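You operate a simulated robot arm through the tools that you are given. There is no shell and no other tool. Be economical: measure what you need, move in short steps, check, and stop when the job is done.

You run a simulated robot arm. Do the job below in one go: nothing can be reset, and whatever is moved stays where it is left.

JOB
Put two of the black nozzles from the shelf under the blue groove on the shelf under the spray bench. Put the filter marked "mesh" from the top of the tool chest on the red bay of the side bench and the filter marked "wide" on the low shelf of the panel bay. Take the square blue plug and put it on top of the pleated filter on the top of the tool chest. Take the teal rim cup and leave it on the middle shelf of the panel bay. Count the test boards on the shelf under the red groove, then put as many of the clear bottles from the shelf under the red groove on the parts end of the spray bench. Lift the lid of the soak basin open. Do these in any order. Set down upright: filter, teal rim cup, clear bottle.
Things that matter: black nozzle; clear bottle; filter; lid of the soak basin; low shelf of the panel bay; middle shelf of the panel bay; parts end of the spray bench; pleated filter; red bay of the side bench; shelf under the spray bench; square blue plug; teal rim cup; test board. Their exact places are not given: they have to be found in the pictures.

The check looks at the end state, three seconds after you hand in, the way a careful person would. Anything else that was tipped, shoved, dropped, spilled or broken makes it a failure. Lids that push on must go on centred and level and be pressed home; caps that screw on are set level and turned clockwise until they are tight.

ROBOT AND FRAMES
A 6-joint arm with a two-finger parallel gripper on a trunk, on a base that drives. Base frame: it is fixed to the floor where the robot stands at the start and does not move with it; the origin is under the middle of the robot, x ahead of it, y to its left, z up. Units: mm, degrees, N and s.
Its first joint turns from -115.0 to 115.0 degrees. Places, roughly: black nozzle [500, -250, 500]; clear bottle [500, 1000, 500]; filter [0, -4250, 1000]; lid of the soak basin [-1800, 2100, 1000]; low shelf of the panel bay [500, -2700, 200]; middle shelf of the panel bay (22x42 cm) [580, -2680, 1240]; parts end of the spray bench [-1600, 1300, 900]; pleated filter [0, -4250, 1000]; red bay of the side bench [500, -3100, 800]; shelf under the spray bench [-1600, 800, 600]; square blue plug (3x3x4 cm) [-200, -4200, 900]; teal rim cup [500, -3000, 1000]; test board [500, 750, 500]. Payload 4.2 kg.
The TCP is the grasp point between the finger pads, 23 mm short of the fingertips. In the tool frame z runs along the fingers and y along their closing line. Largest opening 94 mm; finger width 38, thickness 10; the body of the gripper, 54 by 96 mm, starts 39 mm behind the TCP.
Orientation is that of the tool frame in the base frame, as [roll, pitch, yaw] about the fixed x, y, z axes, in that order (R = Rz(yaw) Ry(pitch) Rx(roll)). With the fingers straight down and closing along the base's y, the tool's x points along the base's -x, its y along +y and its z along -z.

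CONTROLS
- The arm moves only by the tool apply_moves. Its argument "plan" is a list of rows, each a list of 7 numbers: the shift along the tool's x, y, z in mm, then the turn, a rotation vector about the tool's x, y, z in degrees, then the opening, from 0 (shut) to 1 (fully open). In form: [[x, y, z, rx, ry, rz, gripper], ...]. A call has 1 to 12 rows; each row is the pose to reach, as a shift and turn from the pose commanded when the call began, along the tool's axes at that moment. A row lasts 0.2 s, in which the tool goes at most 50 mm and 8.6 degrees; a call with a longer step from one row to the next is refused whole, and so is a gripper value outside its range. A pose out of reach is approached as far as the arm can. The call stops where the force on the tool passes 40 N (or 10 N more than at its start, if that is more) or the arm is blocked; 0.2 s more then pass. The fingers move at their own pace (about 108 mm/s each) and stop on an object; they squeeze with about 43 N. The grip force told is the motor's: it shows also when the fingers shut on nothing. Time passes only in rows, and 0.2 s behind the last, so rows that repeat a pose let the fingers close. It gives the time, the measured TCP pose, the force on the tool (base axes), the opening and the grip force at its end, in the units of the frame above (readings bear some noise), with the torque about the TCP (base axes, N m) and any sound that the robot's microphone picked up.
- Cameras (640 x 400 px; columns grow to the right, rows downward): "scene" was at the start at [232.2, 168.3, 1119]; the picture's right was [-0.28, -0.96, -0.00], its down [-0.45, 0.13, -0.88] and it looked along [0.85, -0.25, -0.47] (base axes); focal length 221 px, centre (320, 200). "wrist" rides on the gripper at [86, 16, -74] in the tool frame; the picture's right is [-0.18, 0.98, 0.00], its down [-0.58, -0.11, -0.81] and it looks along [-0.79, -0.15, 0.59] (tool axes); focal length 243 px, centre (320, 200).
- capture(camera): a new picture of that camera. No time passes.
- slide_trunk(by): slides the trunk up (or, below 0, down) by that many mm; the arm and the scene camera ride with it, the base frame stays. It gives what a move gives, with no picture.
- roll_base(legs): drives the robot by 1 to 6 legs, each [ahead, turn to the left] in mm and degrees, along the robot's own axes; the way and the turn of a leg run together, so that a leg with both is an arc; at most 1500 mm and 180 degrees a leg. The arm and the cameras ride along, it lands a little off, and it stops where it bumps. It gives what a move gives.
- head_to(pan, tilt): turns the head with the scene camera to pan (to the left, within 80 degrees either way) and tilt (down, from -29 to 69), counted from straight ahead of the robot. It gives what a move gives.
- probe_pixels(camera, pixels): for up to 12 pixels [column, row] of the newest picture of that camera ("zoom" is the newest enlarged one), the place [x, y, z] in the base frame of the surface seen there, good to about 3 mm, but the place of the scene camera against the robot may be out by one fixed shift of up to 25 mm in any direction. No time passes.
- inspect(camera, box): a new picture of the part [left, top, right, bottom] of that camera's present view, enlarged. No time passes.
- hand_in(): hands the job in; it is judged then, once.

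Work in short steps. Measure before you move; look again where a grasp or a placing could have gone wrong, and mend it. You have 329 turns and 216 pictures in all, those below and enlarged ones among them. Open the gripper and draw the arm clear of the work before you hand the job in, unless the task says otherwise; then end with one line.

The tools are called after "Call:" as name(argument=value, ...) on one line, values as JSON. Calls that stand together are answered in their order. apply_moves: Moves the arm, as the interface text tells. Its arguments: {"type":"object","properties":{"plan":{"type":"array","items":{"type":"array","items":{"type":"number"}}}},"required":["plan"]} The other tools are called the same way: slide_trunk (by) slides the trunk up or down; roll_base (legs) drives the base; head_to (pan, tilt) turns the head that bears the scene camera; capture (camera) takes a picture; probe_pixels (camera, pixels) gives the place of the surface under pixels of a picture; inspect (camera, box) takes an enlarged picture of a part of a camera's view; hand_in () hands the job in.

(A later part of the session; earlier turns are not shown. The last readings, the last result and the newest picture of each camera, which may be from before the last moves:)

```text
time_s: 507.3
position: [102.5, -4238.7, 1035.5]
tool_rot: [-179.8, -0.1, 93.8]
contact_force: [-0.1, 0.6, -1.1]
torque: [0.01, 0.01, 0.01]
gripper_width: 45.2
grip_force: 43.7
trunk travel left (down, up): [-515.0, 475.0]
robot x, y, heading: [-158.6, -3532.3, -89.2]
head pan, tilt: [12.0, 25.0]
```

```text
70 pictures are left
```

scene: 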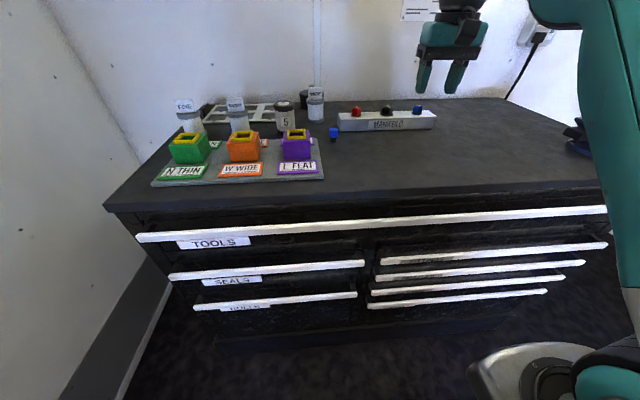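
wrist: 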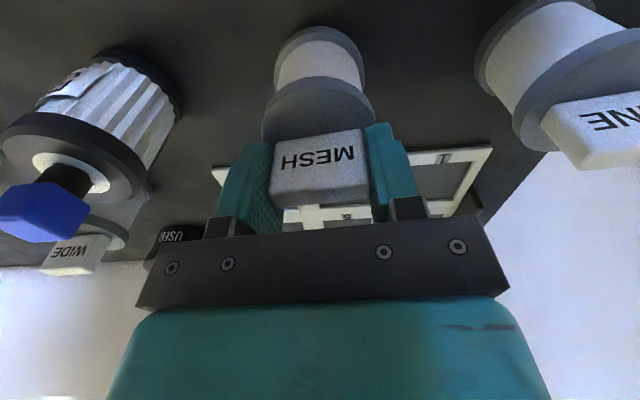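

MESH filter is held. I raise it, retract and centre the arm, then back away along a slanted path and turn to face the side bench.

Call:
slide_trunk(by=110)

Call:
roll_base(legs=[[-250, 0]])

Call:
apply_moves(plan=[[10, -40, -10, 0, 0, 0, 0.3], [20, -80, -20, 0, 0, 0, 0.3], [35, -120, -30, 0, 0, 0, 0.3], [50, -160, -40, 0, 0, 0, 0.3], [65, -200, -40, 0, 0, 0, 0.3]])

Call:
roll_base(legs=[[0, 35], [-440, 0], [0, 54]])

Call:
head_to(pan=0, tilt=22)

Call:
capture(camera="scene")

```text
time_s: 508.8
position: [103.8, -4238.9, 1146.5]
tool_rot: [-179.8, -0.2, 93.8]
contact_force: [0.5, 0.6, -0.3]
torque: [-0.02, 0.01, 0.0]
gripper_width: 45.2
grip_force: 43.3
trunk travel left (down, up): [-625.0, 365.0]
robot x, y, heading: [-158.9, -3531.1, -89.6]
head pan, tilt: [12.0, 25.0]
```

```text
time_s: 510.6
position: [99.3, -3990.8, 1147.1]
tool_rot: [-179.9, -0.1, 93.6]
contact_force: [-0.5, 0.2, -2.0]
torque: [0.01, -0.02, 0.01]
gripper_width: 45.3
grip_force: 43.0
trunk travel left (down, up): [-625.0, 365.0]
robot x, y, heading: [-157.0, -3284.2, -90.0]
head pan, tilt: [12.0, 25.0]
```

```text
time_s: 511.8
position: [-104.0, -3936.4, 1187.5]
tool_rot: [-179.9, -0.1, 93.7]
contact_force: [0.1, -0.2, -0.9]
torque: [0.02, 0.07, -0.02]
gripper_width: 45.3
grip_force: 43.2
trunk travel left (down, up): [-625.0, 365.0]
robot x, y, heading: [-156.6, -3285.0, -89.7]
head pan, tilt: [12.0, 25.0]
```

```text
time_s: 518.6
position: [236.0, -2875.6, 1186.9]
tool_rot: [-179.9, 0.0, -176.8]
contact_force: [-0.1, 0.6, -0.6]
torque: [-0.02, -0.03, 0.01]
gripper_width: 45.5
grip_force: 43.0
trunk travel left (down, up): [-625.0, 365.0]
robot x, y, heading: [-417.9, -2929.0, -0.1]
head pan, tilt: [12.0, 25.0]
```

```text
time_s: 519.3
position: [235.2, -2874.9, 1187.8]
tool_rot: [-179.8, -0.1, -176.8]
contact_force: [-0.3, -0.3, -0.8]
torque: [0.04, 0.04, 0.0]
gripper_width: 45.3
grip_force: 43.4
trunk travel left (down, up): [-625.0, 365.0]
robot x, y, heading: [-418.5, -2926.7, -0.4]
head pan, tilt: [0.0, 22.0]
```

```text
69 pictures are left
```

scene: 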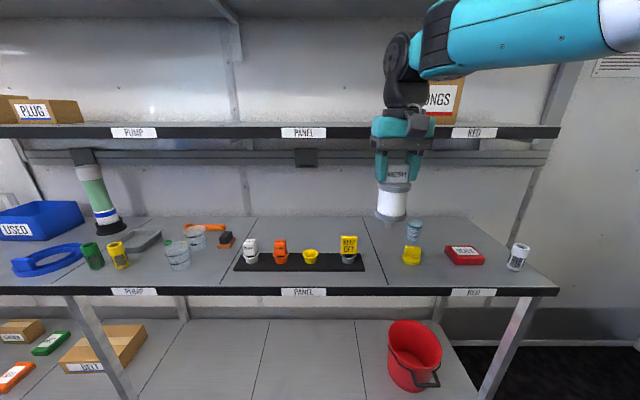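

Call:
inspect(camera="scene", box=[360, 190, 560, 310])

Call:
probe_pixels(camera="zoom", pixels=[[175, 112], [175, 150], [165, 210], [330, 210], [510, 215], [245, 260], [90, 260], [30, 200], [100, 320], [400, 260], [300, 260], [420, 180]])

Call:
probe_pixels(camera="scene", pixels=[[300, 133], [300, 126], [330, 140], [470, 140], [300, 290], [275, 300], [300, 350], [300, 385], [345, 330], [350, 360], [260, 330], [420, 350]])

```text
3.20 times, centred on (460, 250) of scene
```

zoom: 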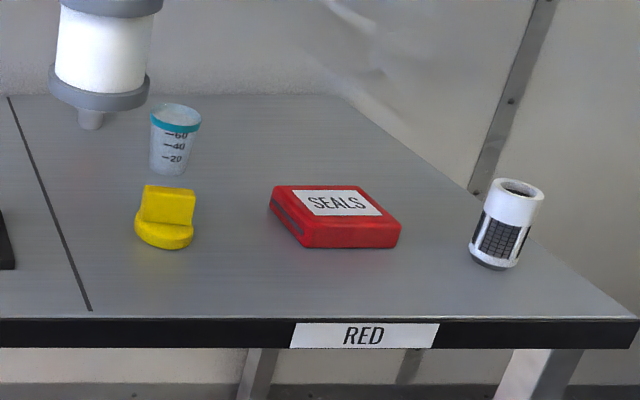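

```text
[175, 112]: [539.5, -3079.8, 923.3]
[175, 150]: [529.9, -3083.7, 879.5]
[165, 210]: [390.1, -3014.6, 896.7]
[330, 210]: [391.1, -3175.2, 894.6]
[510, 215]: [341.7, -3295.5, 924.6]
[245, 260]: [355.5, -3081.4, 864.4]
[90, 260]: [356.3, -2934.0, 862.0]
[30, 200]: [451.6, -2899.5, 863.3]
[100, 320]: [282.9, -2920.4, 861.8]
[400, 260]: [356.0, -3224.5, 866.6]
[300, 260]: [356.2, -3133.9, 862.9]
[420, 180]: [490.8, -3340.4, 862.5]
```

```text
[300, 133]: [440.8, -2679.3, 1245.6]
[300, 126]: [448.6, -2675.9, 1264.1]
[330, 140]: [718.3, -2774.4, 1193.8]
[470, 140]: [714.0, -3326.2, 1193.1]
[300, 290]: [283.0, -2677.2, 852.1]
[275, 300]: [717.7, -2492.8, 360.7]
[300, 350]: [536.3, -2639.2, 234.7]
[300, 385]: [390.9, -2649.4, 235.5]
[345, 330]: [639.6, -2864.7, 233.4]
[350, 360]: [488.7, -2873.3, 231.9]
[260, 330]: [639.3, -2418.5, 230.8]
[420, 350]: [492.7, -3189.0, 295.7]
```

Bench top z≈848 (true), front edge x≈283, middle shelf front x≈441. Free place for MESH: about (450, −2960). I shift the base sideways first, then lower and drive in.

Call:
roll_base(legs=[[0, -90], [84, 0], [0, 90.2]])

Call:
slide_trunk(by=-223)

Call:
capture(camera="scene")

```text
time_s: 528.0
position: [234.2, -2941.6, 1188.0]
tool_rot: [-179.8, -0.1, -175.3]
contact_force: [-0.3, 0.4, -1.2]
torque: [-0.01, 0.0, -0.03]
gripper_width: 45.2
grip_force: 43.1
trunk travel left (down, up): [-625.0, 365.0]
robot x, y, heading: [-417.0, -3007.2, 1.5]
head pan, tilt: [0.0, 22.0]
```

```text
time_s: 530.4
position: [234.1, -2943.3, 962.7]
tool_rot: [-179.9, -0.2, -175.2]
contact_force: [0.3, 0.4, -0.8]
torque: [0.01, 0.01, -0.01]
gripper_width: 45.2
grip_force: 43.3
trunk travel left (down, up): [-402.0, 588.0]
robot x, y, heading: [-416.9, -3013.7, 1.2]
head pan, tilt: [0.0, 22.0]
```

```text
67 pictures are left
```

scene: 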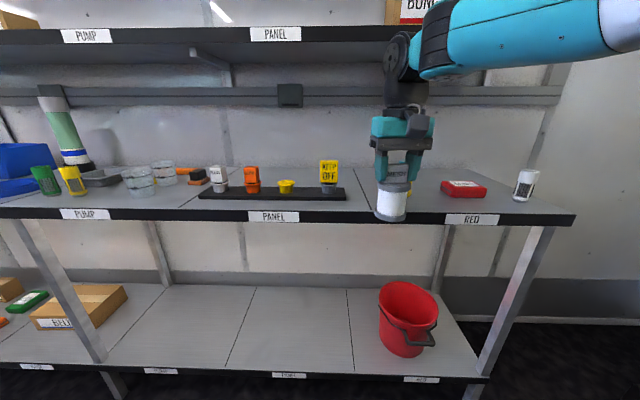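

Call:
apply_moves(plan=[[0, -12, 0, 0, 0, 0, 0.3], [0, -24, 0, 0, 0, 0, 0.3]])

Call:
roll_base(legs=[[130, -1.2]])

Call:
capture(camera="wrist")

```text
time_s: 531.0
position: [236.7, -2965.2, 963.7]
tool_rot: [-179.9, -0.1, -175.3]
contact_force: [0.3, -0.5, -0.1]
torque: [0.01, -0.02, 0.01]
gripper_width: 45.0
grip_force: 43.2
trunk travel left (down, up): [-402.0, 588.0]
robot x, y, heading: [-419.5, -3013.2, 1.4]
head pan, tilt: [0.0, 22.0]
```

```text
time_s: 532.3
position: [369.2, -2977.9, 965.0]
tool_rot: [-179.9, -0.1, -176.4]
contact_force: [0.4, -1.9, -0.7]
torque: [0.01, 0.0, -0.02]
gripper_width: 45.4
grip_force: 43.2
trunk travel left (down, up): [-402.0, 588.0]
robot x, y, heading: [-284.3, -3007.1, 0.3]
head pan, tilt: [0.0, 22.0]
```

```text
66 pictures are left
```

wrist: 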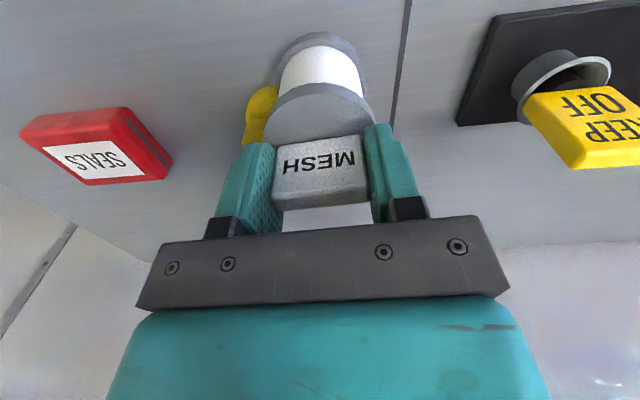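

The yellow piece is close. I probe it before moving further.

Call:
probe_pixels(camera="wrist", pixels=[[255, 105], [262, 90], [248, 130], [270, 130], [400, 60], [398, 100], [200, 100], [430, 130], [160, 150], [300, 20]])

Call:
inspect(camera="wrist", box=[220, 20, 420, 150])

```text
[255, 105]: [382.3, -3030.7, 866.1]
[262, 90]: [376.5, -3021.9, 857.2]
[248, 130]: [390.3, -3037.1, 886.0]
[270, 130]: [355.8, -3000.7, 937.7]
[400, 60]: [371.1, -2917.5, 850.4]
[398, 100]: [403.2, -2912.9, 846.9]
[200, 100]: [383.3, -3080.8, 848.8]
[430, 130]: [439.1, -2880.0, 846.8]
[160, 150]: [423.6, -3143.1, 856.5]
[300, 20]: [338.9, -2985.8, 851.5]
```

```text
3.08 times, centred on (320, 85) of wrist
```

zoom: 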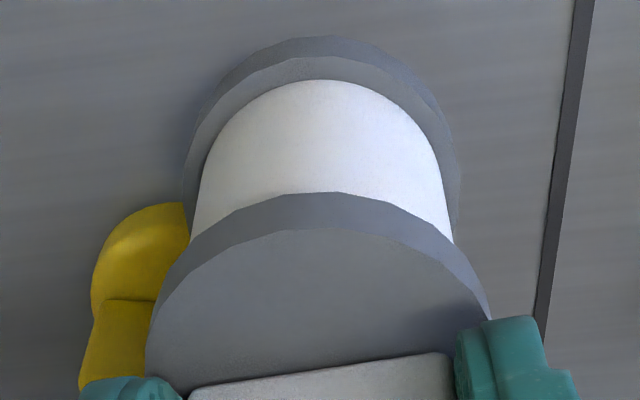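

Call:
roll_base(legs=[[-130, 0]])

Call:
head_to(pan=-5, tilt=22)

Call:
inspect(camera="scene", box=[300, 130, 520, 260])

Call:
capture(camera="wrist")

```text
time_s: 533.6
position: [235.8, -2978.3, 964.6]
tool_rot: [-179.8, -0.2, -176.4]
contact_force: [1.3, 0.1, -1.4]
torque: [0.01, 0.01, 0.0]
gripper_width: 45.3
grip_force: 43.2
trunk travel left (down, up): [-402.0, 588.0]
robot x, y, heading: [-416.5, -3008.8, 0.2]
head pan, tilt: [0.0, 22.0]
```

```text
time_s: 534.2
position: [237.1, -2977.8, 965.2]
tool_rot: [-179.8, 0.0, -176.4]
contact_force: [0.3, 0.2, -0.5]
torque: [0.0, 0.02, 0.04]
gripper_width: 45.2
grip_force: 43.1
trunk travel left (down, up): [-402.0, 588.0]
robot x, y, heading: [-418.6, -3012.5, 0.2]
head pan, tilt: [-5.0, 22.0]
```

```text
2.91 times, centred on (410, 195) of scene
```

zoom: 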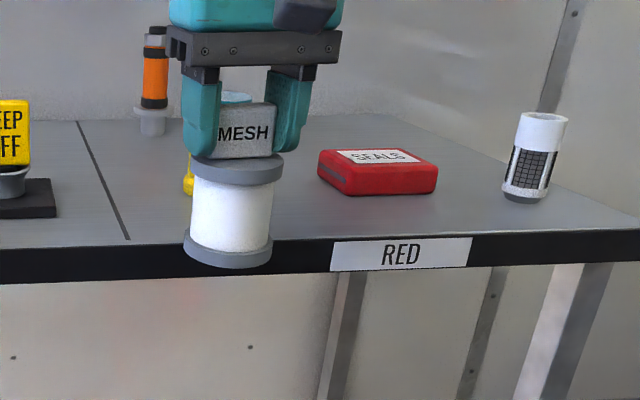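

```text
63 pictures are left
```

wrist: 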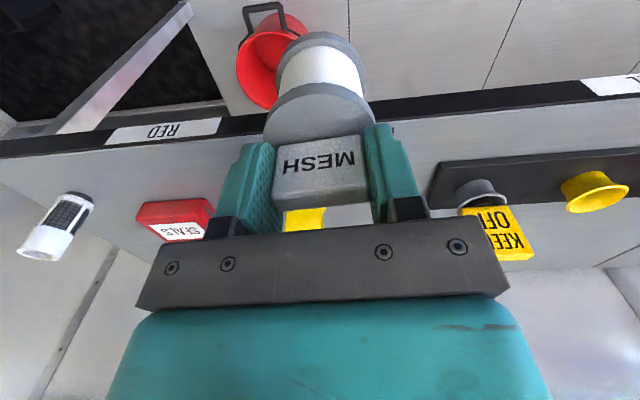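

Call:
probe_pixels(camera="wrist", pixels=[[290, 218], [305, 218], [322, 216], [305, 228], [180, 215], [205, 205], [300, 210], [340, 215]])

Call:
probe_pixels(camera="zoom", pixels=[[188, 185], [187, 160], [100, 180], [155, 130], [330, 190], [385, 190], [235, 97]])

```text
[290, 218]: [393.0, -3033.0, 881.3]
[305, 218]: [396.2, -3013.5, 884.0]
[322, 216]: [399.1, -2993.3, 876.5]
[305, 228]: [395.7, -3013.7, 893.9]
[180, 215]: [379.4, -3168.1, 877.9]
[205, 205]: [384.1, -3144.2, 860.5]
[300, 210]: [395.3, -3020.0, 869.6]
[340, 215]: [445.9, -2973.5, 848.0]
```

```text
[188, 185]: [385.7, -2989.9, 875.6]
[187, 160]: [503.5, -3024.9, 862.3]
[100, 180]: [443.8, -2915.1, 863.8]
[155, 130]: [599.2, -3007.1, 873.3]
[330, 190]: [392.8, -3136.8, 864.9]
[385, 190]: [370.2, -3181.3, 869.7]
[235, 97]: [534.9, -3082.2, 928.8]
```

Yellow piece hasn't moved (block y −2990…−3035). I take a path at y≈−2946 past it, to a spot behind at x≈485.

Call:
apply_moves(plan=[[0, 16, 0, 0, 0, 0, 0.3], [0, 32, 0, 0, 0, 0, 0.3], [0, 32, 0, 0, 0, 0, 0.3]])

Call:
roll_base(legs=[[130, 0]])

Call:
capture(camera="wrist")

```text
time_s: 535.0
position: [234.6, -2945.8, 966.2]
tool_rot: [-179.9, -0.1, -176.3]
contact_force: [0.7, 0.8, -1.0]
torque: [-0.02, 0.0, -0.03]
gripper_width: 45.4
grip_force: 43.0
trunk travel left (down, up): [-402.0, 588.0]
robot x, y, heading: [-414.0, -3011.4, 0.4]
head pan, tilt: [-5.0, 22.0]
```

```text
time_s: 536.3
position: [363.9, -2943.9, 965.2]
tool_rot: [-179.9, -0.1, -176.4]
contact_force: [0.3, 0.2, 0.1]
torque: [0.01, 0.02, -0.01]
gripper_width: 45.0
grip_force: 43.1
trunk travel left (down, up): [-402.0, 588.0]
robot x, y, heading: [-287.8, -3008.6, 0.3]
head pan, tilt: [-5.0, 22.0]
```

```text
62 pictures are left
```

wrist: 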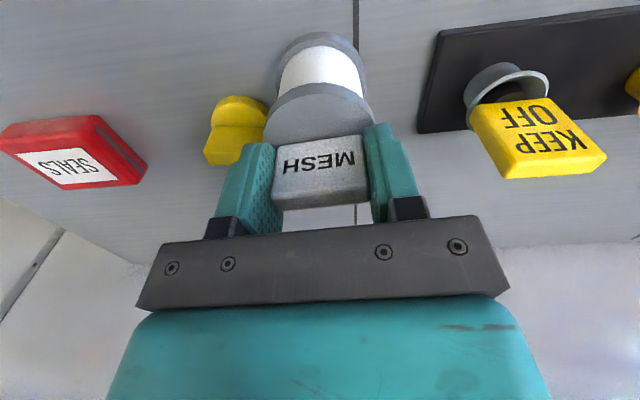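

Call:
probe_pixels(camera="wrist", pixels=[[262, 108], [265, 125], [225, 105], [215, 150], [438, 60], [420, 128], [420, 100], [268, 118]])

```text
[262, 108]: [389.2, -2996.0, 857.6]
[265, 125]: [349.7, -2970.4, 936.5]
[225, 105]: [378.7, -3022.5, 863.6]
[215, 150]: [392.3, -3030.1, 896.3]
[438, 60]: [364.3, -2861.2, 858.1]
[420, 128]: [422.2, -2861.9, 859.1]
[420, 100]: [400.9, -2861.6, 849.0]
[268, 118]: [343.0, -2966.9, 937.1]
```

Clear by 15 mm. Drive on 121 mm, then shift 22 mm right.

Call:
roll_base(legs=[[121, 0]])

Call:
apply_moves(plan=[[0, -12, 0, 0, 0, 0, 0.3], [0, -24, 0, 0, 0, 0, 0.3], [0, -24, 0, 0, 0, 0, 0.3]])

Call:
capture(camera="wrist")

```text
time_s: 537.5
position: [483.4, -2944.8, 965.5]
tool_rot: [-179.9, -0.1, -176.3]
contact_force: [0.5, 0.6, -0.2]
torque: [0.03, -0.01, 0.06]
gripper_width: 45.5
grip_force: 42.3
trunk travel left (down, up): [-402.0, 588.0]
robot x, y, heading: [-164.9, -3009.8, 0.3]
head pan, tilt: [-5.0, 22.0]
```

```text
time_s: 538.4
position: [486.3, -2967.6, 965.1]
tool_rot: [-179.9, -0.1, -176.4]
contact_force: [-0.7, -0.6, 0.0]
torque: [-0.02, 0.03, -0.01]
gripper_width: 45.2
grip_force: 42.9
trunk travel left (down, up): [-402.0, 588.0]
robot x, y, heading: [-168.2, -3010.7, 0.2]
head pan, tilt: [-5.0, 22.0]
```

```text
61 pictures are left
```

wrist: 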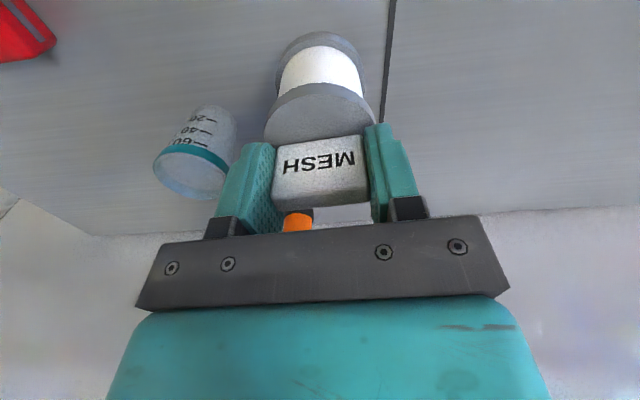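

Inside the red bay, clear of the cup. Lower to touch.

Call:
slide_trunk(by=-16)

Call:
slide_trunk(by=-2)

Call:
slide_trunk(by=-2)

```text
time_s: 539.0
position: [486.9, -2967.4, 948.8]
tool_rot: [-179.9, -0.1, -176.3]
contact_force: [0.8, 0.0, 0.1]
torque: [-0.01, -0.02, -0.03]
gripper_width: 45.0
grip_force: 42.9
trunk travel left (down, up): [-386.0, 604.0]
robot x, y, heading: [-168.9, -3007.2, 0.4]
head pan, tilt: [-5.0, 22.0]
```

```text
time_s: 539.5
position: [485.5, -2967.9, 946.6]
tool_rot: [-179.8, -0.1, -176.3]
contact_force: [-0.1, 0.8, -1.0]
torque: [0.04, 0.0, -0.03]
gripper_width: 45.1
grip_force: 42.7
trunk travel left (down, up): [-384.0, 606.0]
robot x, y, heading: [-167.3, -3006.4, 0.1]
head pan, tilt: [-5.0, 22.0]
```

```text
time_s: 540.0
position: [485.5, -2967.1, 945.5]
tool_rot: [-179.9, 0.1, -176.4]
contact_force: [0.3, -0.4, 10.7]
torque: [0.1, 0.18, 0.02]
gripper_width: 45.2
grip_force: 43.1
trunk travel left (down, up): [-382.0, 608.0]
robot x, y, heading: [-168.0, -3006.3, 0.4]
head pan, tilt: [-5.0, 22.0]
```

Touching. Release, raise 10 mm, and back straight out.

Call:
apply_moves(plan=[[0, 0, 0, 0, 0, 0, 0.6], [0, 0, 0, 0, 0, 0, 0.65], [0, 0, 0, 0, 0, 0, 0.65]])

Call:
slide_trunk(by=10)

Call:
roll_base(legs=[[-120, 0]])

Call:
capture(camera="wrist")

```text
time_s: 540.8
position: [486.3, -2968.1, 945.1]
tool_rot: [-179.8, -0.2, -176.5]
contact_force: [0.4, -0.9, 0.8]
torque: [0.0, 0.01, 0.02]
gripper_width: 61.1
grip_force: 0.1
trunk travel left (down, up): [-382.0, 608.0]
robot x, y, heading: [-165.6, -3006.5, 0.2]
head pan, tilt: [-5.0, 22.0]
```

```text
time_s: 541.4
position: [486.1, -2968.6, 954.2]
tool_rot: [-179.9, -0.2, -176.4]
contact_force: [0.1, -0.3, -0.7]
torque: [0.02, -0.02, 0.0]
gripper_width: 60.9
grip_force: 0.0
trunk travel left (down, up): [-392.0, 598.0]
robot x, y, heading: [-167.0, -3010.2, 0.3]
head pan, tilt: [-5.0, 22.0]
```

```text
time_s: 542.6
position: [363.9, -2968.0, 954.0]
tool_rot: [-179.8, 0.0, -176.4]
contact_force: [-0.8, -0.5, 0.6]
torque: [0.01, 0.04, -0.03]
gripper_width: 61.0
grip_force: 0.0
trunk travel left (down, up): [-392.0, 598.0]
robot x, y, heading: [-289.5, -3010.1, 0.3]
head pan, tilt: [-5.0, 22.0]
```

```text
60 pictures are left
```

wrist: 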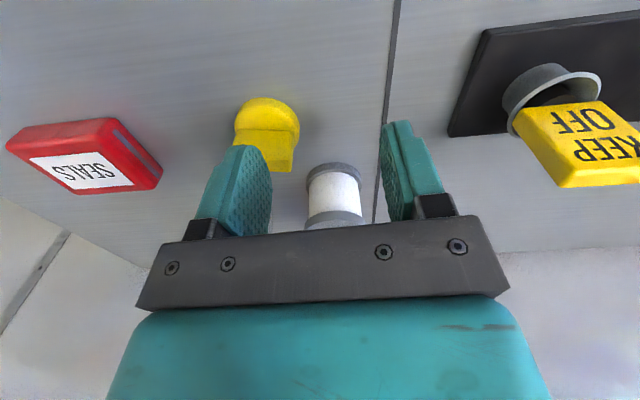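

MESH stands in the red bay. Now the teal-rim cup at ≈(540, −3083): back off, shift right by 115 mm, come in above the neighbours.

Call:
roll_base(legs=[[-140, 0], [0, -90.3], [115, 0], [0, 90]])

Call:
roll_base(legs=[[200, 0]])

Call:
capture(camera="wrist")

```text
time_s: 552.5
position: [223.2, -3089.0, 955.7]
tool_rot: [-179.9, -0.2, -176.7]
contact_force: [-0.1, -0.6, 0.3]
torque: [0.01, -0.02, 0.03]
gripper_width: 61.1
grip_force: 0.0
trunk travel left (down, up): [-392.0, 598.0]
robot x, y, heading: [-434.5, -3121.7, -0.2]
head pan, tilt: [-5.0, 22.0]
```

```text
time_s: 554.1
position: [422.5, -3089.6, 955.4]
tool_rot: [-179.9, 0.0, -176.7]
contact_force: [0.1, -0.5, -0.3]
torque: [-0.05, -0.02, 0.02]
gripper_width: 61.1
grip_force: 0.1
trunk travel left (down, up): [-392.0, 598.0]
robot x, y, heading: [-229.3, -3124.6, -0.0]
head pan, tilt: [-5.0, 22.0]
```

```text
59 pictures are left
```

wrist: 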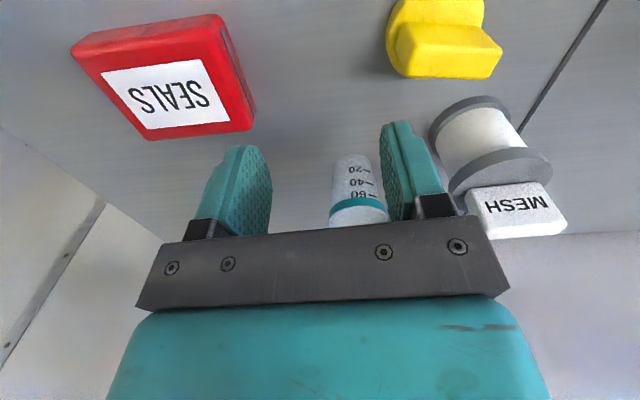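

Call:
probe_pixels(camera="wrist", pixels=[[335, 165], [368, 165], [352, 160], [332, 205], [384, 205], [358, 203], [358, 215], [352, 152], [440, 150], [435, 170]])

```text
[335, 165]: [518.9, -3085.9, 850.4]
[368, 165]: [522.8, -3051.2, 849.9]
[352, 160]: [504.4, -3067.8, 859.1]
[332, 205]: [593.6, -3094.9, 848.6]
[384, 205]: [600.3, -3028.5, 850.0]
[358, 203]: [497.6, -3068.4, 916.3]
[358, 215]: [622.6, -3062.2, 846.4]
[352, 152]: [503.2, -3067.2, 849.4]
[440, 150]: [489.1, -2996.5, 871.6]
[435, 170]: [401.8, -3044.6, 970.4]
```

Cup centre ≈(520, −3068), top ≈920. I shift 21 mm left, go over it and down to z≈893.

Call:
apply_moves(plan=[[0, 11, 0, 0, 0, 0, 0.65], [0, 22, 0, 0, 0, 0, 0.65]])

Call:
roll_base(legs=[[97, 0]])

Call:
slide_trunk(by=-40)

Call:
capture(camera="wrist")

```text
time_s: 554.7
position: [423.0, -3067.2, 955.2]
tool_rot: [-180.0, -0.1, -176.8]
contact_force: [-0.1, 1.5, 0.6]
torque: [0.02, -0.01, 0.0]
gripper_width: 60.8
grip_force: 0.1
trunk travel left (down, up): [-392.0, 598.0]
robot x, y, heading: [-231.3, -3124.6, -0.0]
head pan, tilt: [-5.0, 22.0]
```

```text
time_s: 555.8
position: [519.0, -3068.7, 955.0]
tool_rot: [-179.9, -0.2, -176.8]
contact_force: [-0.6, 0.4, 0.1]
torque: [-0.03, 0.02, 0.01]
gripper_width: 61.1
grip_force: 0.1
trunk travel left (down, up): [-392.0, 598.0]
robot x, y, heading: [-133.0, -3125.1, -0.1]
head pan, tilt: [-5.0, 22.0]
```

```text
time_s: 556.6
position: [517.7, -3068.4, 915.3]
tool_rot: [-179.9, -0.2, -176.7]
contact_force: [0.1, 0.1, -0.7]
torque: [0.04, 0.0, -0.02]
gripper_width: 61.2
grip_force: 0.0
trunk travel left (down, up): [-352.0, 638.0]
robot x, y, heading: [-135.7, -3123.0, -0.0]
head pan, tilt: [-5.0, 22.0]
```

```text
58 pictures are left
```

wrist: 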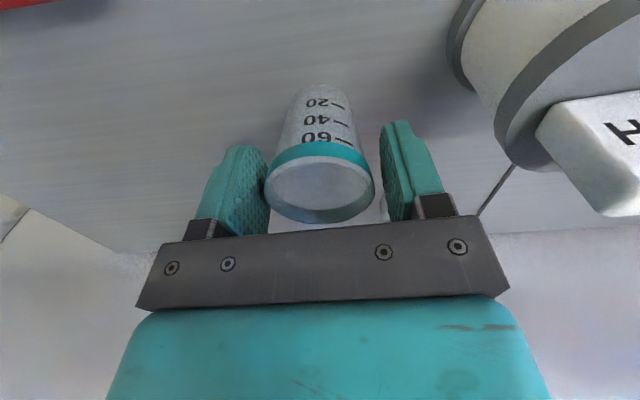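

The rim is ~56 mm wide and a bit off to one side. I open wider, shift 4 mm, lower 20 mm, and close.

Call:
apply_moves(plan=[[0, 0, 0, 0, 0, 0, 0.85], [0, -4, 0, 0, 0, 0, 0.85], [0, -4, 0, 0, 0, 0, 0.85]])

Call:
slide_trunk(by=-20)

Call:
apply_moves(plan=[[0, 0, 0, 0, 0, 0, 0.7], [0, 0, 0, 0, 0, 0, 0.5], [0, 0, 0, 0, 0, 0, 0.4], [0, 0, 0, 0, 0, 0, 0.4]])

Call:
capture(camera="wrist")

```text
time_s: 557.4
position: [518.9, -3072.1, 915.0]
tool_rot: [-179.8, -0.1, -176.7]
contact_force: [0.1, -0.4, 0.5]
torque: [-0.01, 0.02, 0.02]
gripper_width: 80.2
grip_force: 0.1
trunk travel left (down, up): [-352.0, 638.0]
robot x, y, heading: [-138.5, -3121.5, -0.0]
head pan, tilt: [-5.0, 22.0]
```

```text
time_s: 558.1
position: [517.9, -3071.8, 893.7]
tool_rot: [-180.0, 0.0, -176.8]
contact_force: [0.0, 0.3, 1.1]
torque: [0.02, 0.0, -0.04]
gripper_width: 79.9
grip_force: 0.0
trunk travel left (down, up): [-332.0, 658.0]
robot x, y, heading: [-138.4, -3124.1, -0.2]
head pan, tilt: [-5.0, 22.0]
```

```text
time_s: 559.1
position: [518.0, -3072.3, 895.0]
tool_rot: [-179.9, -0.1, -176.9]
contact_force: [-0.5, 0.1, 1.6]
torque: [-0.02, -0.03, 0.03]
gripper_width: 48.9
grip_force: 43.0
trunk travel left (down, up): [-332.0, 658.0]
robot x, y, heading: [-135.6, -3123.0, 0.1]
head pan, tilt: [-5.0, 22.0]
```

```text
57 pictures are left
```

wrist: 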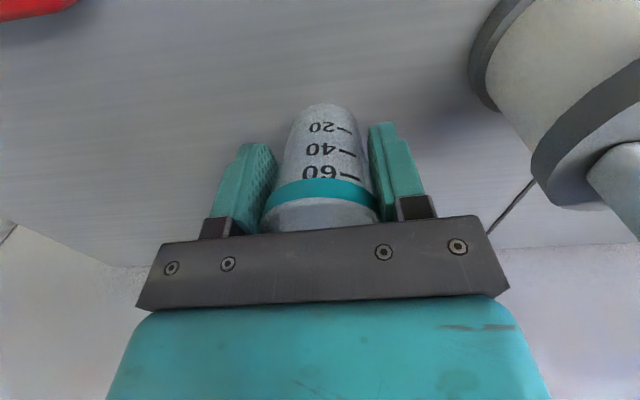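

Cup held. Raise 62 mm and back out.

Call:
slide_trunk(by=62)

Call:
roll_base(legs=[[-320, 0]])

Call:
slide_trunk(by=390)

Call:
head_to(pan=35, tilt=10)

Call:
capture(camera="scene")

```text
time_s: 560.1
position: [517.9, -3072.9, 956.8]
tool_rot: [-179.8, 0.0, -176.8]
contact_force: [0.0, 0.4, -0.8]
torque: [0.0, 0.02, 0.02]
gripper_width: 48.8
grip_force: 42.5
trunk travel left (down, up): [-394.0, 596.0]
robot x, y, heading: [-133.6, -3124.2, -0.1]
head pan, tilt: [-5.0, 22.0]
```

```text
time_s: 562.3
position: [198.0, -3072.3, 958.3]
tool_rot: [-179.9, 0.0, -176.9]
contact_force: [0.8, -0.2, -0.4]
torque: [-0.01, -0.01, 0.01]
gripper_width: 48.8
grip_force: 43.3
trunk travel left (down, up): [-394.0, 596.0]
robot x, y, heading: [-455.6, -3123.2, -0.4]
head pan, tilt: [-5.0, 22.0]
```

```text
time_s: 566.0
position: [196.7, -3072.8, 1346.1]
tool_rot: [-179.9, -0.1, -176.9]
contact_force: [-0.6, -0.2, 0.1]
torque: [-0.04, 0.02, 0.02]
gripper_width: 49.2
grip_force: 42.5
trunk travel left (down, up): [-784.0, 206.0]
robot x, y, heading: [-458.0, -3125.4, -0.1]
head pan, tilt: [-5.0, 22.0]
```

```text
time_s: 567.1
position: [197.9, -3072.7, 1347.9]
tool_rot: [-179.9, -0.1, -176.9]
contact_force: [-0.5, 0.5, -0.5]
torque: [0.0, 0.0, 0.01]
gripper_width: 48.8
grip_force: 43.2
trunk travel left (down, up): [-784.0, 206.0]
robot x, y, heading: [-454.1, -3128.1, -0.1]
head pan, tilt: [35.0, 10.0]
```

```text
56 pictures are left
```

scene: 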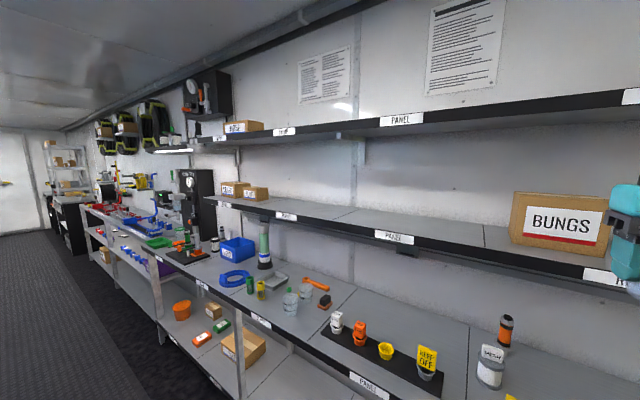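

Call:
probe_pixels(camera="scene", pixels=[[395, 237], [420, 225], [350, 212], [483, 238], [430, 235], [395, 228], [400, 120], [400, 126], [420, 128], [400, 112]])

```text
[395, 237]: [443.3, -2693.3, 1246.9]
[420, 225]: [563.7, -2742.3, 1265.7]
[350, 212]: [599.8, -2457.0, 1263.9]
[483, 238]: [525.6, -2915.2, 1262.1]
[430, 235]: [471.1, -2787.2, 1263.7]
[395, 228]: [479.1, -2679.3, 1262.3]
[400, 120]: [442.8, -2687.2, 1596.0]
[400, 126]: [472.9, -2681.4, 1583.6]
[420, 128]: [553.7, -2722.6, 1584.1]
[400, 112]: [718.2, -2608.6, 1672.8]
```

Panel middle shelf: top z≈1249, headroom to 1570, empty. I drive to y≈−2733, and go in over it.

Call:
roll_base(legs=[[0, 90], [392, 0], [0, -90]])

Call:
slide_trunk(by=-28)

Call:
roll_base(legs=[[200, 0]])

Call:
head_to(pan=0, tilt=12)

Call:
capture(camera="scene")

```text
time_s: 577.2
position: [194.0, -2671.6, 1346.5]
tool_rot: [180.0, -0.2, -176.1]
contact_force: [-0.8, 0.0, -1.0]
torque: [0.0, 0.01, -0.02]
gripper_width: 49.1
grip_force: 43.4
trunk travel left (down, up): [-784.0, 206.0]
robot x, y, heading: [-461.1, -2736.5, 0.8]
head pan, tilt: [35.0, 10.0]
```

```text
time_s: 577.9
position: [193.9, -2672.4, 1319.4]
tool_rot: [-179.9, -0.1, -175.9]
contact_force: [0.4, -0.3, 0.2]
torque: [0.02, -0.01, 0.01]
gripper_width: 48.9
grip_force: 42.5
trunk travel left (down, up): [-756.0, 234.0]
robot x, y, heading: [-459.0, -2732.0, 0.8]
head pan, tilt: [35.0, 10.0]
```

```text
time_s: 579.5
position: [394.8, -2669.5, 1318.9]
tool_rot: [-180.0, -0.2, -175.9]
contact_force: [-0.2, -0.1, 0.3]
torque: [-0.04, 0.02, 0.01]
gripper_width: 48.7
grip_force: 42.8
trunk travel left (down, up): [-756.0, 234.0]
robot x, y, heading: [-260.6, -2731.7, 0.6]
head pan, tilt: [35.0, 10.0]
```

```text
time_s: 580.5
position: [394.8, -2670.4, 1319.1]
tool_rot: [-179.9, -0.1, -176.0]
contact_force: [-0.3, -0.9, -0.7]
torque: [0.01, -0.02, -0.03]
gripper_width: 48.9
grip_force: 42.8
trunk travel left (down, up): [-756.0, 234.0]
robot x, y, heading: [-261.6, -2729.9, 0.7]
head pan, tilt: [0.0, 12.0]
```

```text
55 pictures are left
```

scene: 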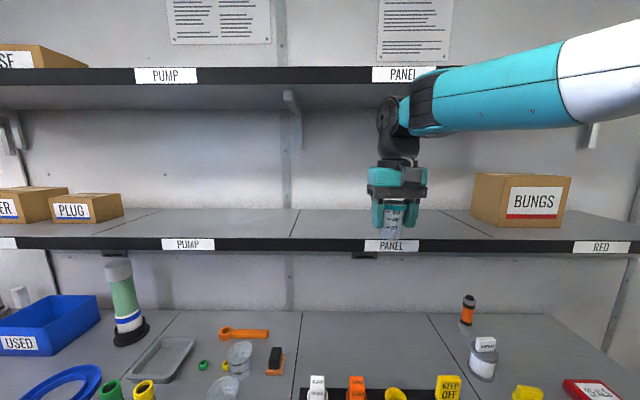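

Good headroom. Drive in 150 mm and lower to touch.

Call:
roll_base(legs=[[155, 0]])

Call:
slide_trunk(by=-18)

Call:
capture(camera="wrist")

Call:
probe_pixels(camera="wrist", pixels=[[150, 100], [450, 100], [320, 60]])

```text
time_s: 581.9
position: [548.8, -2668.1, 1318.8]
tool_rot: [-179.9, -0.2, -176.0]
contact_force: [0.1, 0.2, -1.2]
torque: [0.02, 0.0, 0.01]
gripper_width: 48.8
grip_force: 43.2
trunk travel left (down, up): [-756.0, 234.0]
robot x, y, heading: [-105.6, -2729.8, 0.5]
head pan, tilt: [0.0, 12.0]
```

```text
time_s: 582.6
position: [549.0, -2666.8, 1300.8]
tool_rot: [-179.9, -0.1, -175.9]
contact_force: [0.0, 0.0, -0.1]
torque: [-0.06, -0.01, -0.03]
gripper_width: 48.5
grip_force: 42.8
trunk travel left (down, up): [-738.0, 252.0]
robot x, y, heading: [-103.3, -2729.7, 0.6]
head pan, tilt: [0.0, 12.0]
```

```text
54 pictures are left
```

wrist: 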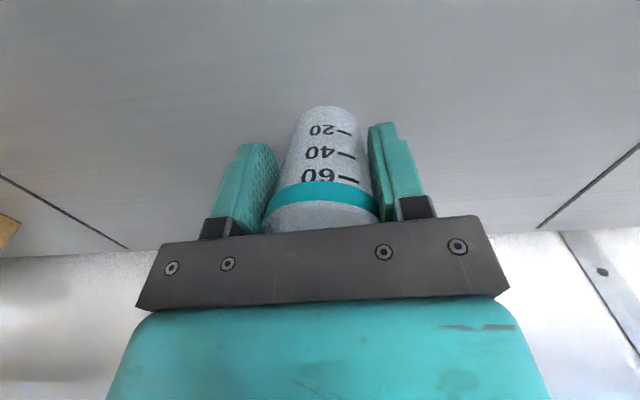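

```text
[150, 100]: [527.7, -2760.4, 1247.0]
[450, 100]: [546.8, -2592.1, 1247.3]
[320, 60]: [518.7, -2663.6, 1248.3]
```

Call:
slide_trunk(by=-4)

Call:
slide_trunk(by=-2)

Call:
slide_trunk(by=-1.5)

```text
time_s: 583.1
position: [550.3, -2667.4, 1296.7]
tool_rot: [-179.9, -0.2, -176.0]
contact_force: [-0.3, -0.3, -0.3]
torque: [0.02, 0.05, 0.02]
gripper_width: 48.7
grip_force: 42.9
trunk travel left (down, up): [-734.0, 256.0]
robot x, y, heading: [-100.8, -2727.8, 1.0]
head pan, tilt: [0.0, 12.0]
```

```text
time_s: 583.6
position: [548.1, -2667.8, 1295.2]
tool_rot: [-179.9, 0.0, -176.0]
contact_force: [0.3, -0.2, 2.8]
torque: [-0.02, -0.02, -0.02]
gripper_width: 48.7
grip_force: 42.9
trunk travel left (down, up): [-732.0, 258.0]
robot x, y, heading: [-102.1, -2731.9, 0.6]
head pan, tilt: [0.0, 12.0]
```

```text
time_s: 584.1
position: [549.5, -2667.9, 1295.8]
tool_rot: [-179.9, 0.1, -176.0]
contact_force: [2.8, -0.3, 14.3]
torque: [-0.22, -0.19, 0.01]
gripper_width: 48.9
grip_force: 43.1
trunk travel left (down, up): [-731.0, 259.0]
robot x, y, heading: [-101.7, -2727.8, 0.6]
head pan, tilt: [0.0, 12.0]
```

Touching. Open fully, rise, and back out.

Call:
apply_moves(plan=[[0, 0, 0, 0, 0, 0, 0.7], [0, 0, 0, 0, 0, 0, 0.85], [0, 0, 0, 0, 0, 0, 0.85]])

Call:
slide_trunk(by=45)

Call:
roll_base(legs=[[-330, 0]])

Call:
inspect(camera="scene", box=[260, 150, 500, 300])

```text
time_s: 584.9
position: [549.1, -2667.2, 1293.4]
tool_rot: [-179.9, -0.2, -176.1]
contact_force: [-0.9, 0.6, 0.1]
torque: [-0.03, 0.0, 0.01]
gripper_width: 79.7
grip_force: 0.1
trunk travel left (down, up): [-731.0, 259.0]
robot x, y, heading: [-101.0, -2726.5, 0.8]
head pan, tilt: [0.0, 12.0]
```

```text
time_s: 585.8
position: [549.8, -2668.7, 1338.3]
tool_rot: [-179.9, -0.2, -176.0]
contact_force: [-0.3, 0.1, 1.0]
torque: [0.01, -0.01, -0.03]
gripper_width: 80.0
grip_force: 0.0
trunk travel left (down, up): [-776.0, 214.0]
robot x, y, heading: [-104.7, -2732.9, 0.5]
head pan, tilt: [0.0, 12.0]
```

```text
time_s: 588.0
position: [217.1, -2671.4, 1339.4]
tool_rot: [-179.9, 0.0, -175.9]
contact_force: [0.4, -0.1, 0.5]
torque: [0.0, 0.0, 0.01]
gripper_width: 79.8
grip_force: 0.2
trunk travel left (down, up): [-776.0, 214.0]
robot x, y, heading: [-435.1, -2736.0, 0.7]
head pan, tilt: [0.0, 12.0]
```

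```text
2.67 times, centred on (380, 225) of scene
```

zoom: 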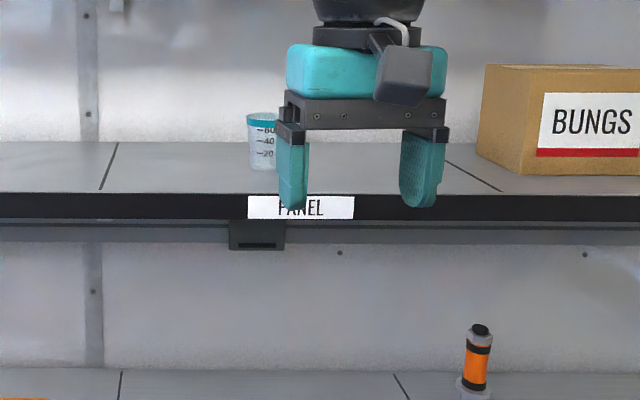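

The cup stands upright. Last: the WIDE filter. I drive back to the chest.

Call:
roll_base(legs=[[0, -72.7], [700, 0], [0, -18]])

Call:
slide_trunk(by=-170)

Call:
roll_base(legs=[[90, 0]])

Call:
capture(camera="wrist")

```text
time_s: 596.0
position: [-161.9, -4046.0, 1338.6]
tool_rot: [-180.0, 0.0, 93.6]
contact_force: [-0.2, -0.2, 0.0]
torque: [0.03, 0.06, -0.03]
gripper_width: 79.8
grip_force: 0.1
trunk travel left (down, up): [-776.0, 214.0]
robot x, y, heading: [-225.0, -3392.6, -90.0]
head pan, tilt: [0.0, 12.0]
```

```text
time_s: 597.9
position: [-162.6, -4047.6, 1168.5]
tool_rot: [-179.9, 0.0, 93.6]
contact_force: [-1.0, -0.2, 0.2]
torque: [-0.03, 0.04, 0.01]
gripper_width: 79.9
grip_force: 0.1
trunk travel left (down, up): [-606.0, 384.0]
robot x, y, heading: [-220.2, -3396.5, -89.7]
head pan, tilt: [0.0, 12.0]
```

```text
time_s: 599.0
position: [-163.1, -4135.7, 1168.6]
tool_rot: [-179.9, -0.1, 93.6]
contact_force: [-0.5, -0.4, -0.1]
torque: [-0.01, 0.0, 0.01]
gripper_width: 79.9
grip_force: 0.0
trunk travel left (down, up): [-606.0, 384.0]
robot x, y, heading: [-219.0, -3484.5, -89.7]
head pan, tilt: [0.0, 12.0]
```

```text
52 pictures are left
```

wrist: 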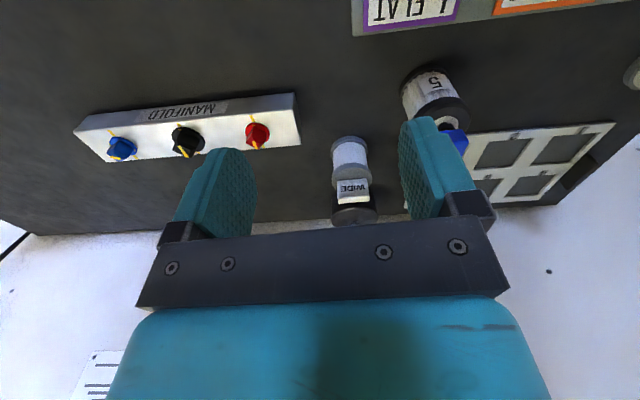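

Call:
probe_pixels(camera="wrist", pixels=[[337, 188], [369, 186], [353, 188], [353, 198], [338, 200], [369, 198], [350, 150], [333, 160], [367, 160], [355, 215]])

Call:
inspect(camera="wrist", box=[300, 120, 400, 230])

```text
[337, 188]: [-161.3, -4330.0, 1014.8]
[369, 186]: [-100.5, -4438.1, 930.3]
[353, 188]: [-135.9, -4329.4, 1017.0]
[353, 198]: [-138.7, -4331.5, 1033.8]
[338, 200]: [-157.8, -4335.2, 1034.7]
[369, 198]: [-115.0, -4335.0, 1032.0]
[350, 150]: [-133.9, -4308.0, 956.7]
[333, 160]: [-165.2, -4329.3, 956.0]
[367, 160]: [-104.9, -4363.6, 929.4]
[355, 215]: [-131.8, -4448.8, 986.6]
```

```text
3.64 times, centred on (350, 175) of wrist
```

zoom: 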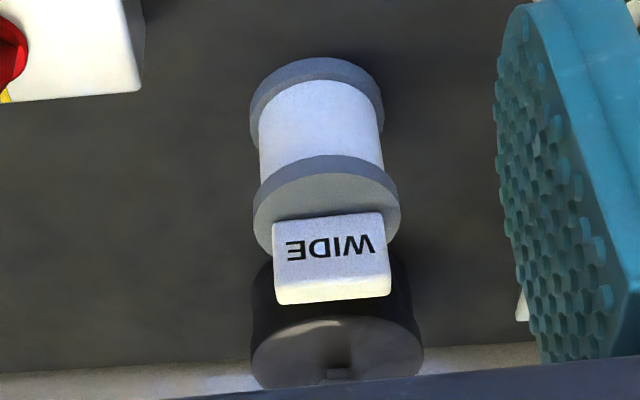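

WIDE tag centre (−138, −4338), z 1000–1035. It is far, so I raise the trunk, drive 50 mm and reach out lower with the arm.

Call:
slide_trunk(by=60)

Call:
roll_base(legs=[[48, 0]])

Call:
apply_moves(plan=[[-30, 3, 20, 0, 0, 0, 0.8], [-60, 6, 45, 0, 0, 0, 0.8], [-90, 9, 75, 0, 0, 0, 0.8], [-120, 12, 105, 0, 0, 0, 0.8], [-153, 15, 130, 0, 0, 0, 0.8], [-153, 15, 130, 0, 0, 0, 0.8]])

Call:
capture(camera="wrist")

```text
time_s: 600.0
position: [-162.6, -4135.9, 1229.4]
tool_rot: [-179.8, 0.0, 93.6]
contact_force: [-0.1, 0.3, 0.0]
torque: [-0.01, -0.05, -0.02]
gripper_width: 80.0
grip_force: 0.0
trunk travel left (down, up): [-666.0, 324.0]
robot x, y, heading: [-217.8, -3481.8, -89.8]
head pan, tilt: [0.0, 12.0]
```

```text
time_s: 600.9
position: [-161.5, -4184.7, 1228.3]
tool_rot: [-179.9, -0.1, 93.6]
contact_force: [-0.3, -0.3, -0.3]
torque: [-0.01, -0.01, -0.02]
gripper_width: 79.9
grip_force: 0.0
trunk travel left (down, up): [-666.0, 324.0]
robot x, y, heading: [-220.2, -3529.2, -90.0]
head pan, tilt: [0.0, 12.0]
```

```text
time_s: 602.3
position: [-137.4, -4335.4, 1097.8]
tool_rot: [-179.8, -0.1, 93.7]
contact_force: [-0.7, 0.7, -0.2]
torque: [0.0, 0.03, 0.01]
gripper_width: 75.1
grip_force: 0.2
trunk travel left (down, up): [-666.0, 324.0]
robot x, y, heading: [-217.8, -3530.4, -90.0]
head pan, tilt: [0.0, 12.0]
```

```text
50 pictures are left
```

wrist: 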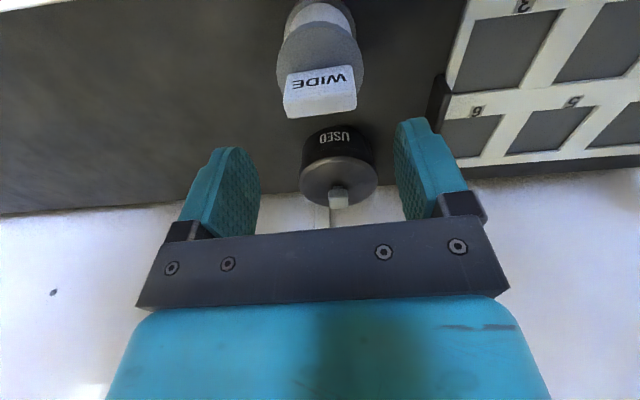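

Call:
slide_trunk(by=-62)

Call:
inspect(camera="wrist", box=[160, 60, 480, 260])

Call:
probe_pixels(camera="zoom", pixels=[[235, 185], [385, 170], [310, 180], [240, 240], [395, 225]])

```text
time_s: 603.3
position: [-137.7, -4336.2, 1036.8]
tool_rot: [-179.9, -0.1, 93.6]
contact_force: [-1.2, 0.5, -0.1]
torque: [0.02, 0.0, 0.04]
gripper_width: 75.1
grip_force: 0.0
trunk travel left (down, up): [-604.0, 386.0]
robot x, y, heading: [-220.4, -3531.9, -89.9]
head pan, tilt: [0.0, 12.0]
```

```text
2.00 times, centred on (320, 160) of wrist
```

zoom: 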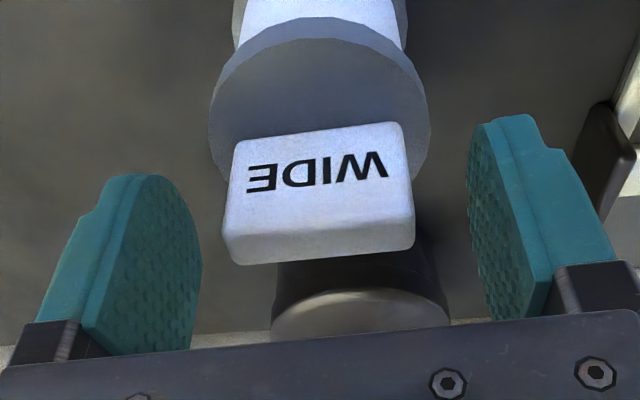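

```text
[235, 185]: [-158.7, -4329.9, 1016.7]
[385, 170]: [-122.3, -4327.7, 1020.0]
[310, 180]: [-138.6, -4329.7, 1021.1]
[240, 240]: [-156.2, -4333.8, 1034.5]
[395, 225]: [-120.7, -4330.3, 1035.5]
```

Aligned. Lower 10 mm, close, lift.

Call:
slide_trunk(by=-10)

Call:
apply_moves(plan=[[0, 0, 0, 0, 0, 0, 0.5], [0, 0, 0, 0, 0, 0, 0.3], [0, 0, 0, 0, 0, 0, 0.3], [0, 0, 0, 0, 0, 0, 0.3]])

Call:
slide_trunk(by=120)

Call:
capture(camera="wrist")

```text
time_s: 603.9
position: [-137.9, -4336.9, 1026.8]
tool_rot: [-179.9, 0.0, 93.5]
contact_force: [0.5, -1.0, -0.4]
torque: [-0.02, -0.01, -0.02]
gripper_width: 75.4
grip_force: 0.1
trunk travel left (down, up): [-594.0, 396.0]
robot x, y, heading: [-216.9, -3530.6, -89.6]
head pan, tilt: [0.0, 12.0]
```

```text
time_s: 604.9
position: [-136.4, -4336.9, 1025.1]
tool_rot: [-179.9, -0.1, 93.6]
contact_force: [0.2, -0.5, 0.0]
torque: [-0.01, -0.01, -0.01]
gripper_width: 45.2
grip_force: 43.3
trunk travel left (down, up): [-594.0, 396.0]
robot x, y, heading: [-219.6, -3532.3, -89.7]
head pan, tilt: [0.0, 12.0]
```

```text
time_s: 606.4
position: [-137.5, -4336.5, 1146.7]
tool_rot: [-179.9, -0.2, 93.6]
contact_force: [0.7, -0.6, -0.6]
torque: [0.0, 0.02, -0.01]
gripper_width: 45.2
grip_force: 42.7
trunk travel left (down, up): [-714.0, 276.0]
robot x, y, heading: [-216.7, -3531.7, -89.5]
head pan, tilt: [0.0, 12.0]
```

```text
48 pictures are left
```

wrist: 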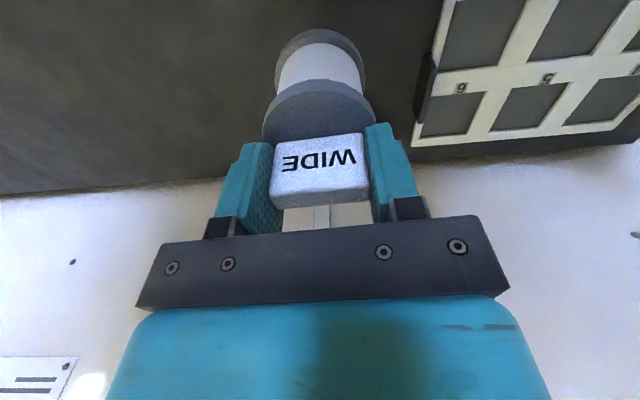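

WIDE filter is held. Back away along the same kind of slanted path and turn to face the panel bay.

Call:
roll_base(legs=[[-250, 0], [0, 35], [-610, 0], [0, 54.6]])

Call:
head_to(pan=-5, tilt=40)

Call:
capture(camera="scene")

```text
time_s: 615.3
position: [236.4, -2714.8, 1146.4]
tool_rot: [-179.9, -0.1, -176.8]
contact_force: [-0.2, 0.1, -0.4]
torque: [0.01, 0.01, 0.06]
gripper_width: 45.2
grip_force: 43.9
trunk travel left (down, up): [-714.0, 276.0]
robot x, y, heading: [-563.6, -2791.0, -0.1]
head pan, tilt: [0.0, 12.0]
```

```text
time_s: 616.2
position: [238.2, -2715.5, 1146.2]
tool_rot: [-179.8, -0.1, -176.8]
contact_force: [0.7, -0.6, -0.1]
torque: [0.0, -0.01, -0.02]
gripper_width: 45.3
grip_force: 42.4
trunk travel left (down, up): [-714.0, 276.0]
robot x, y, heading: [-567.6, -2794.0, -0.1]
head pan, tilt: [-5.0, 40.0]
```

```text
47 pictures are left
```

scene: 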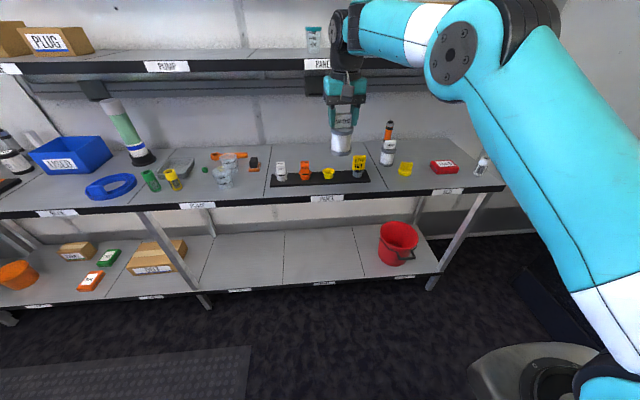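

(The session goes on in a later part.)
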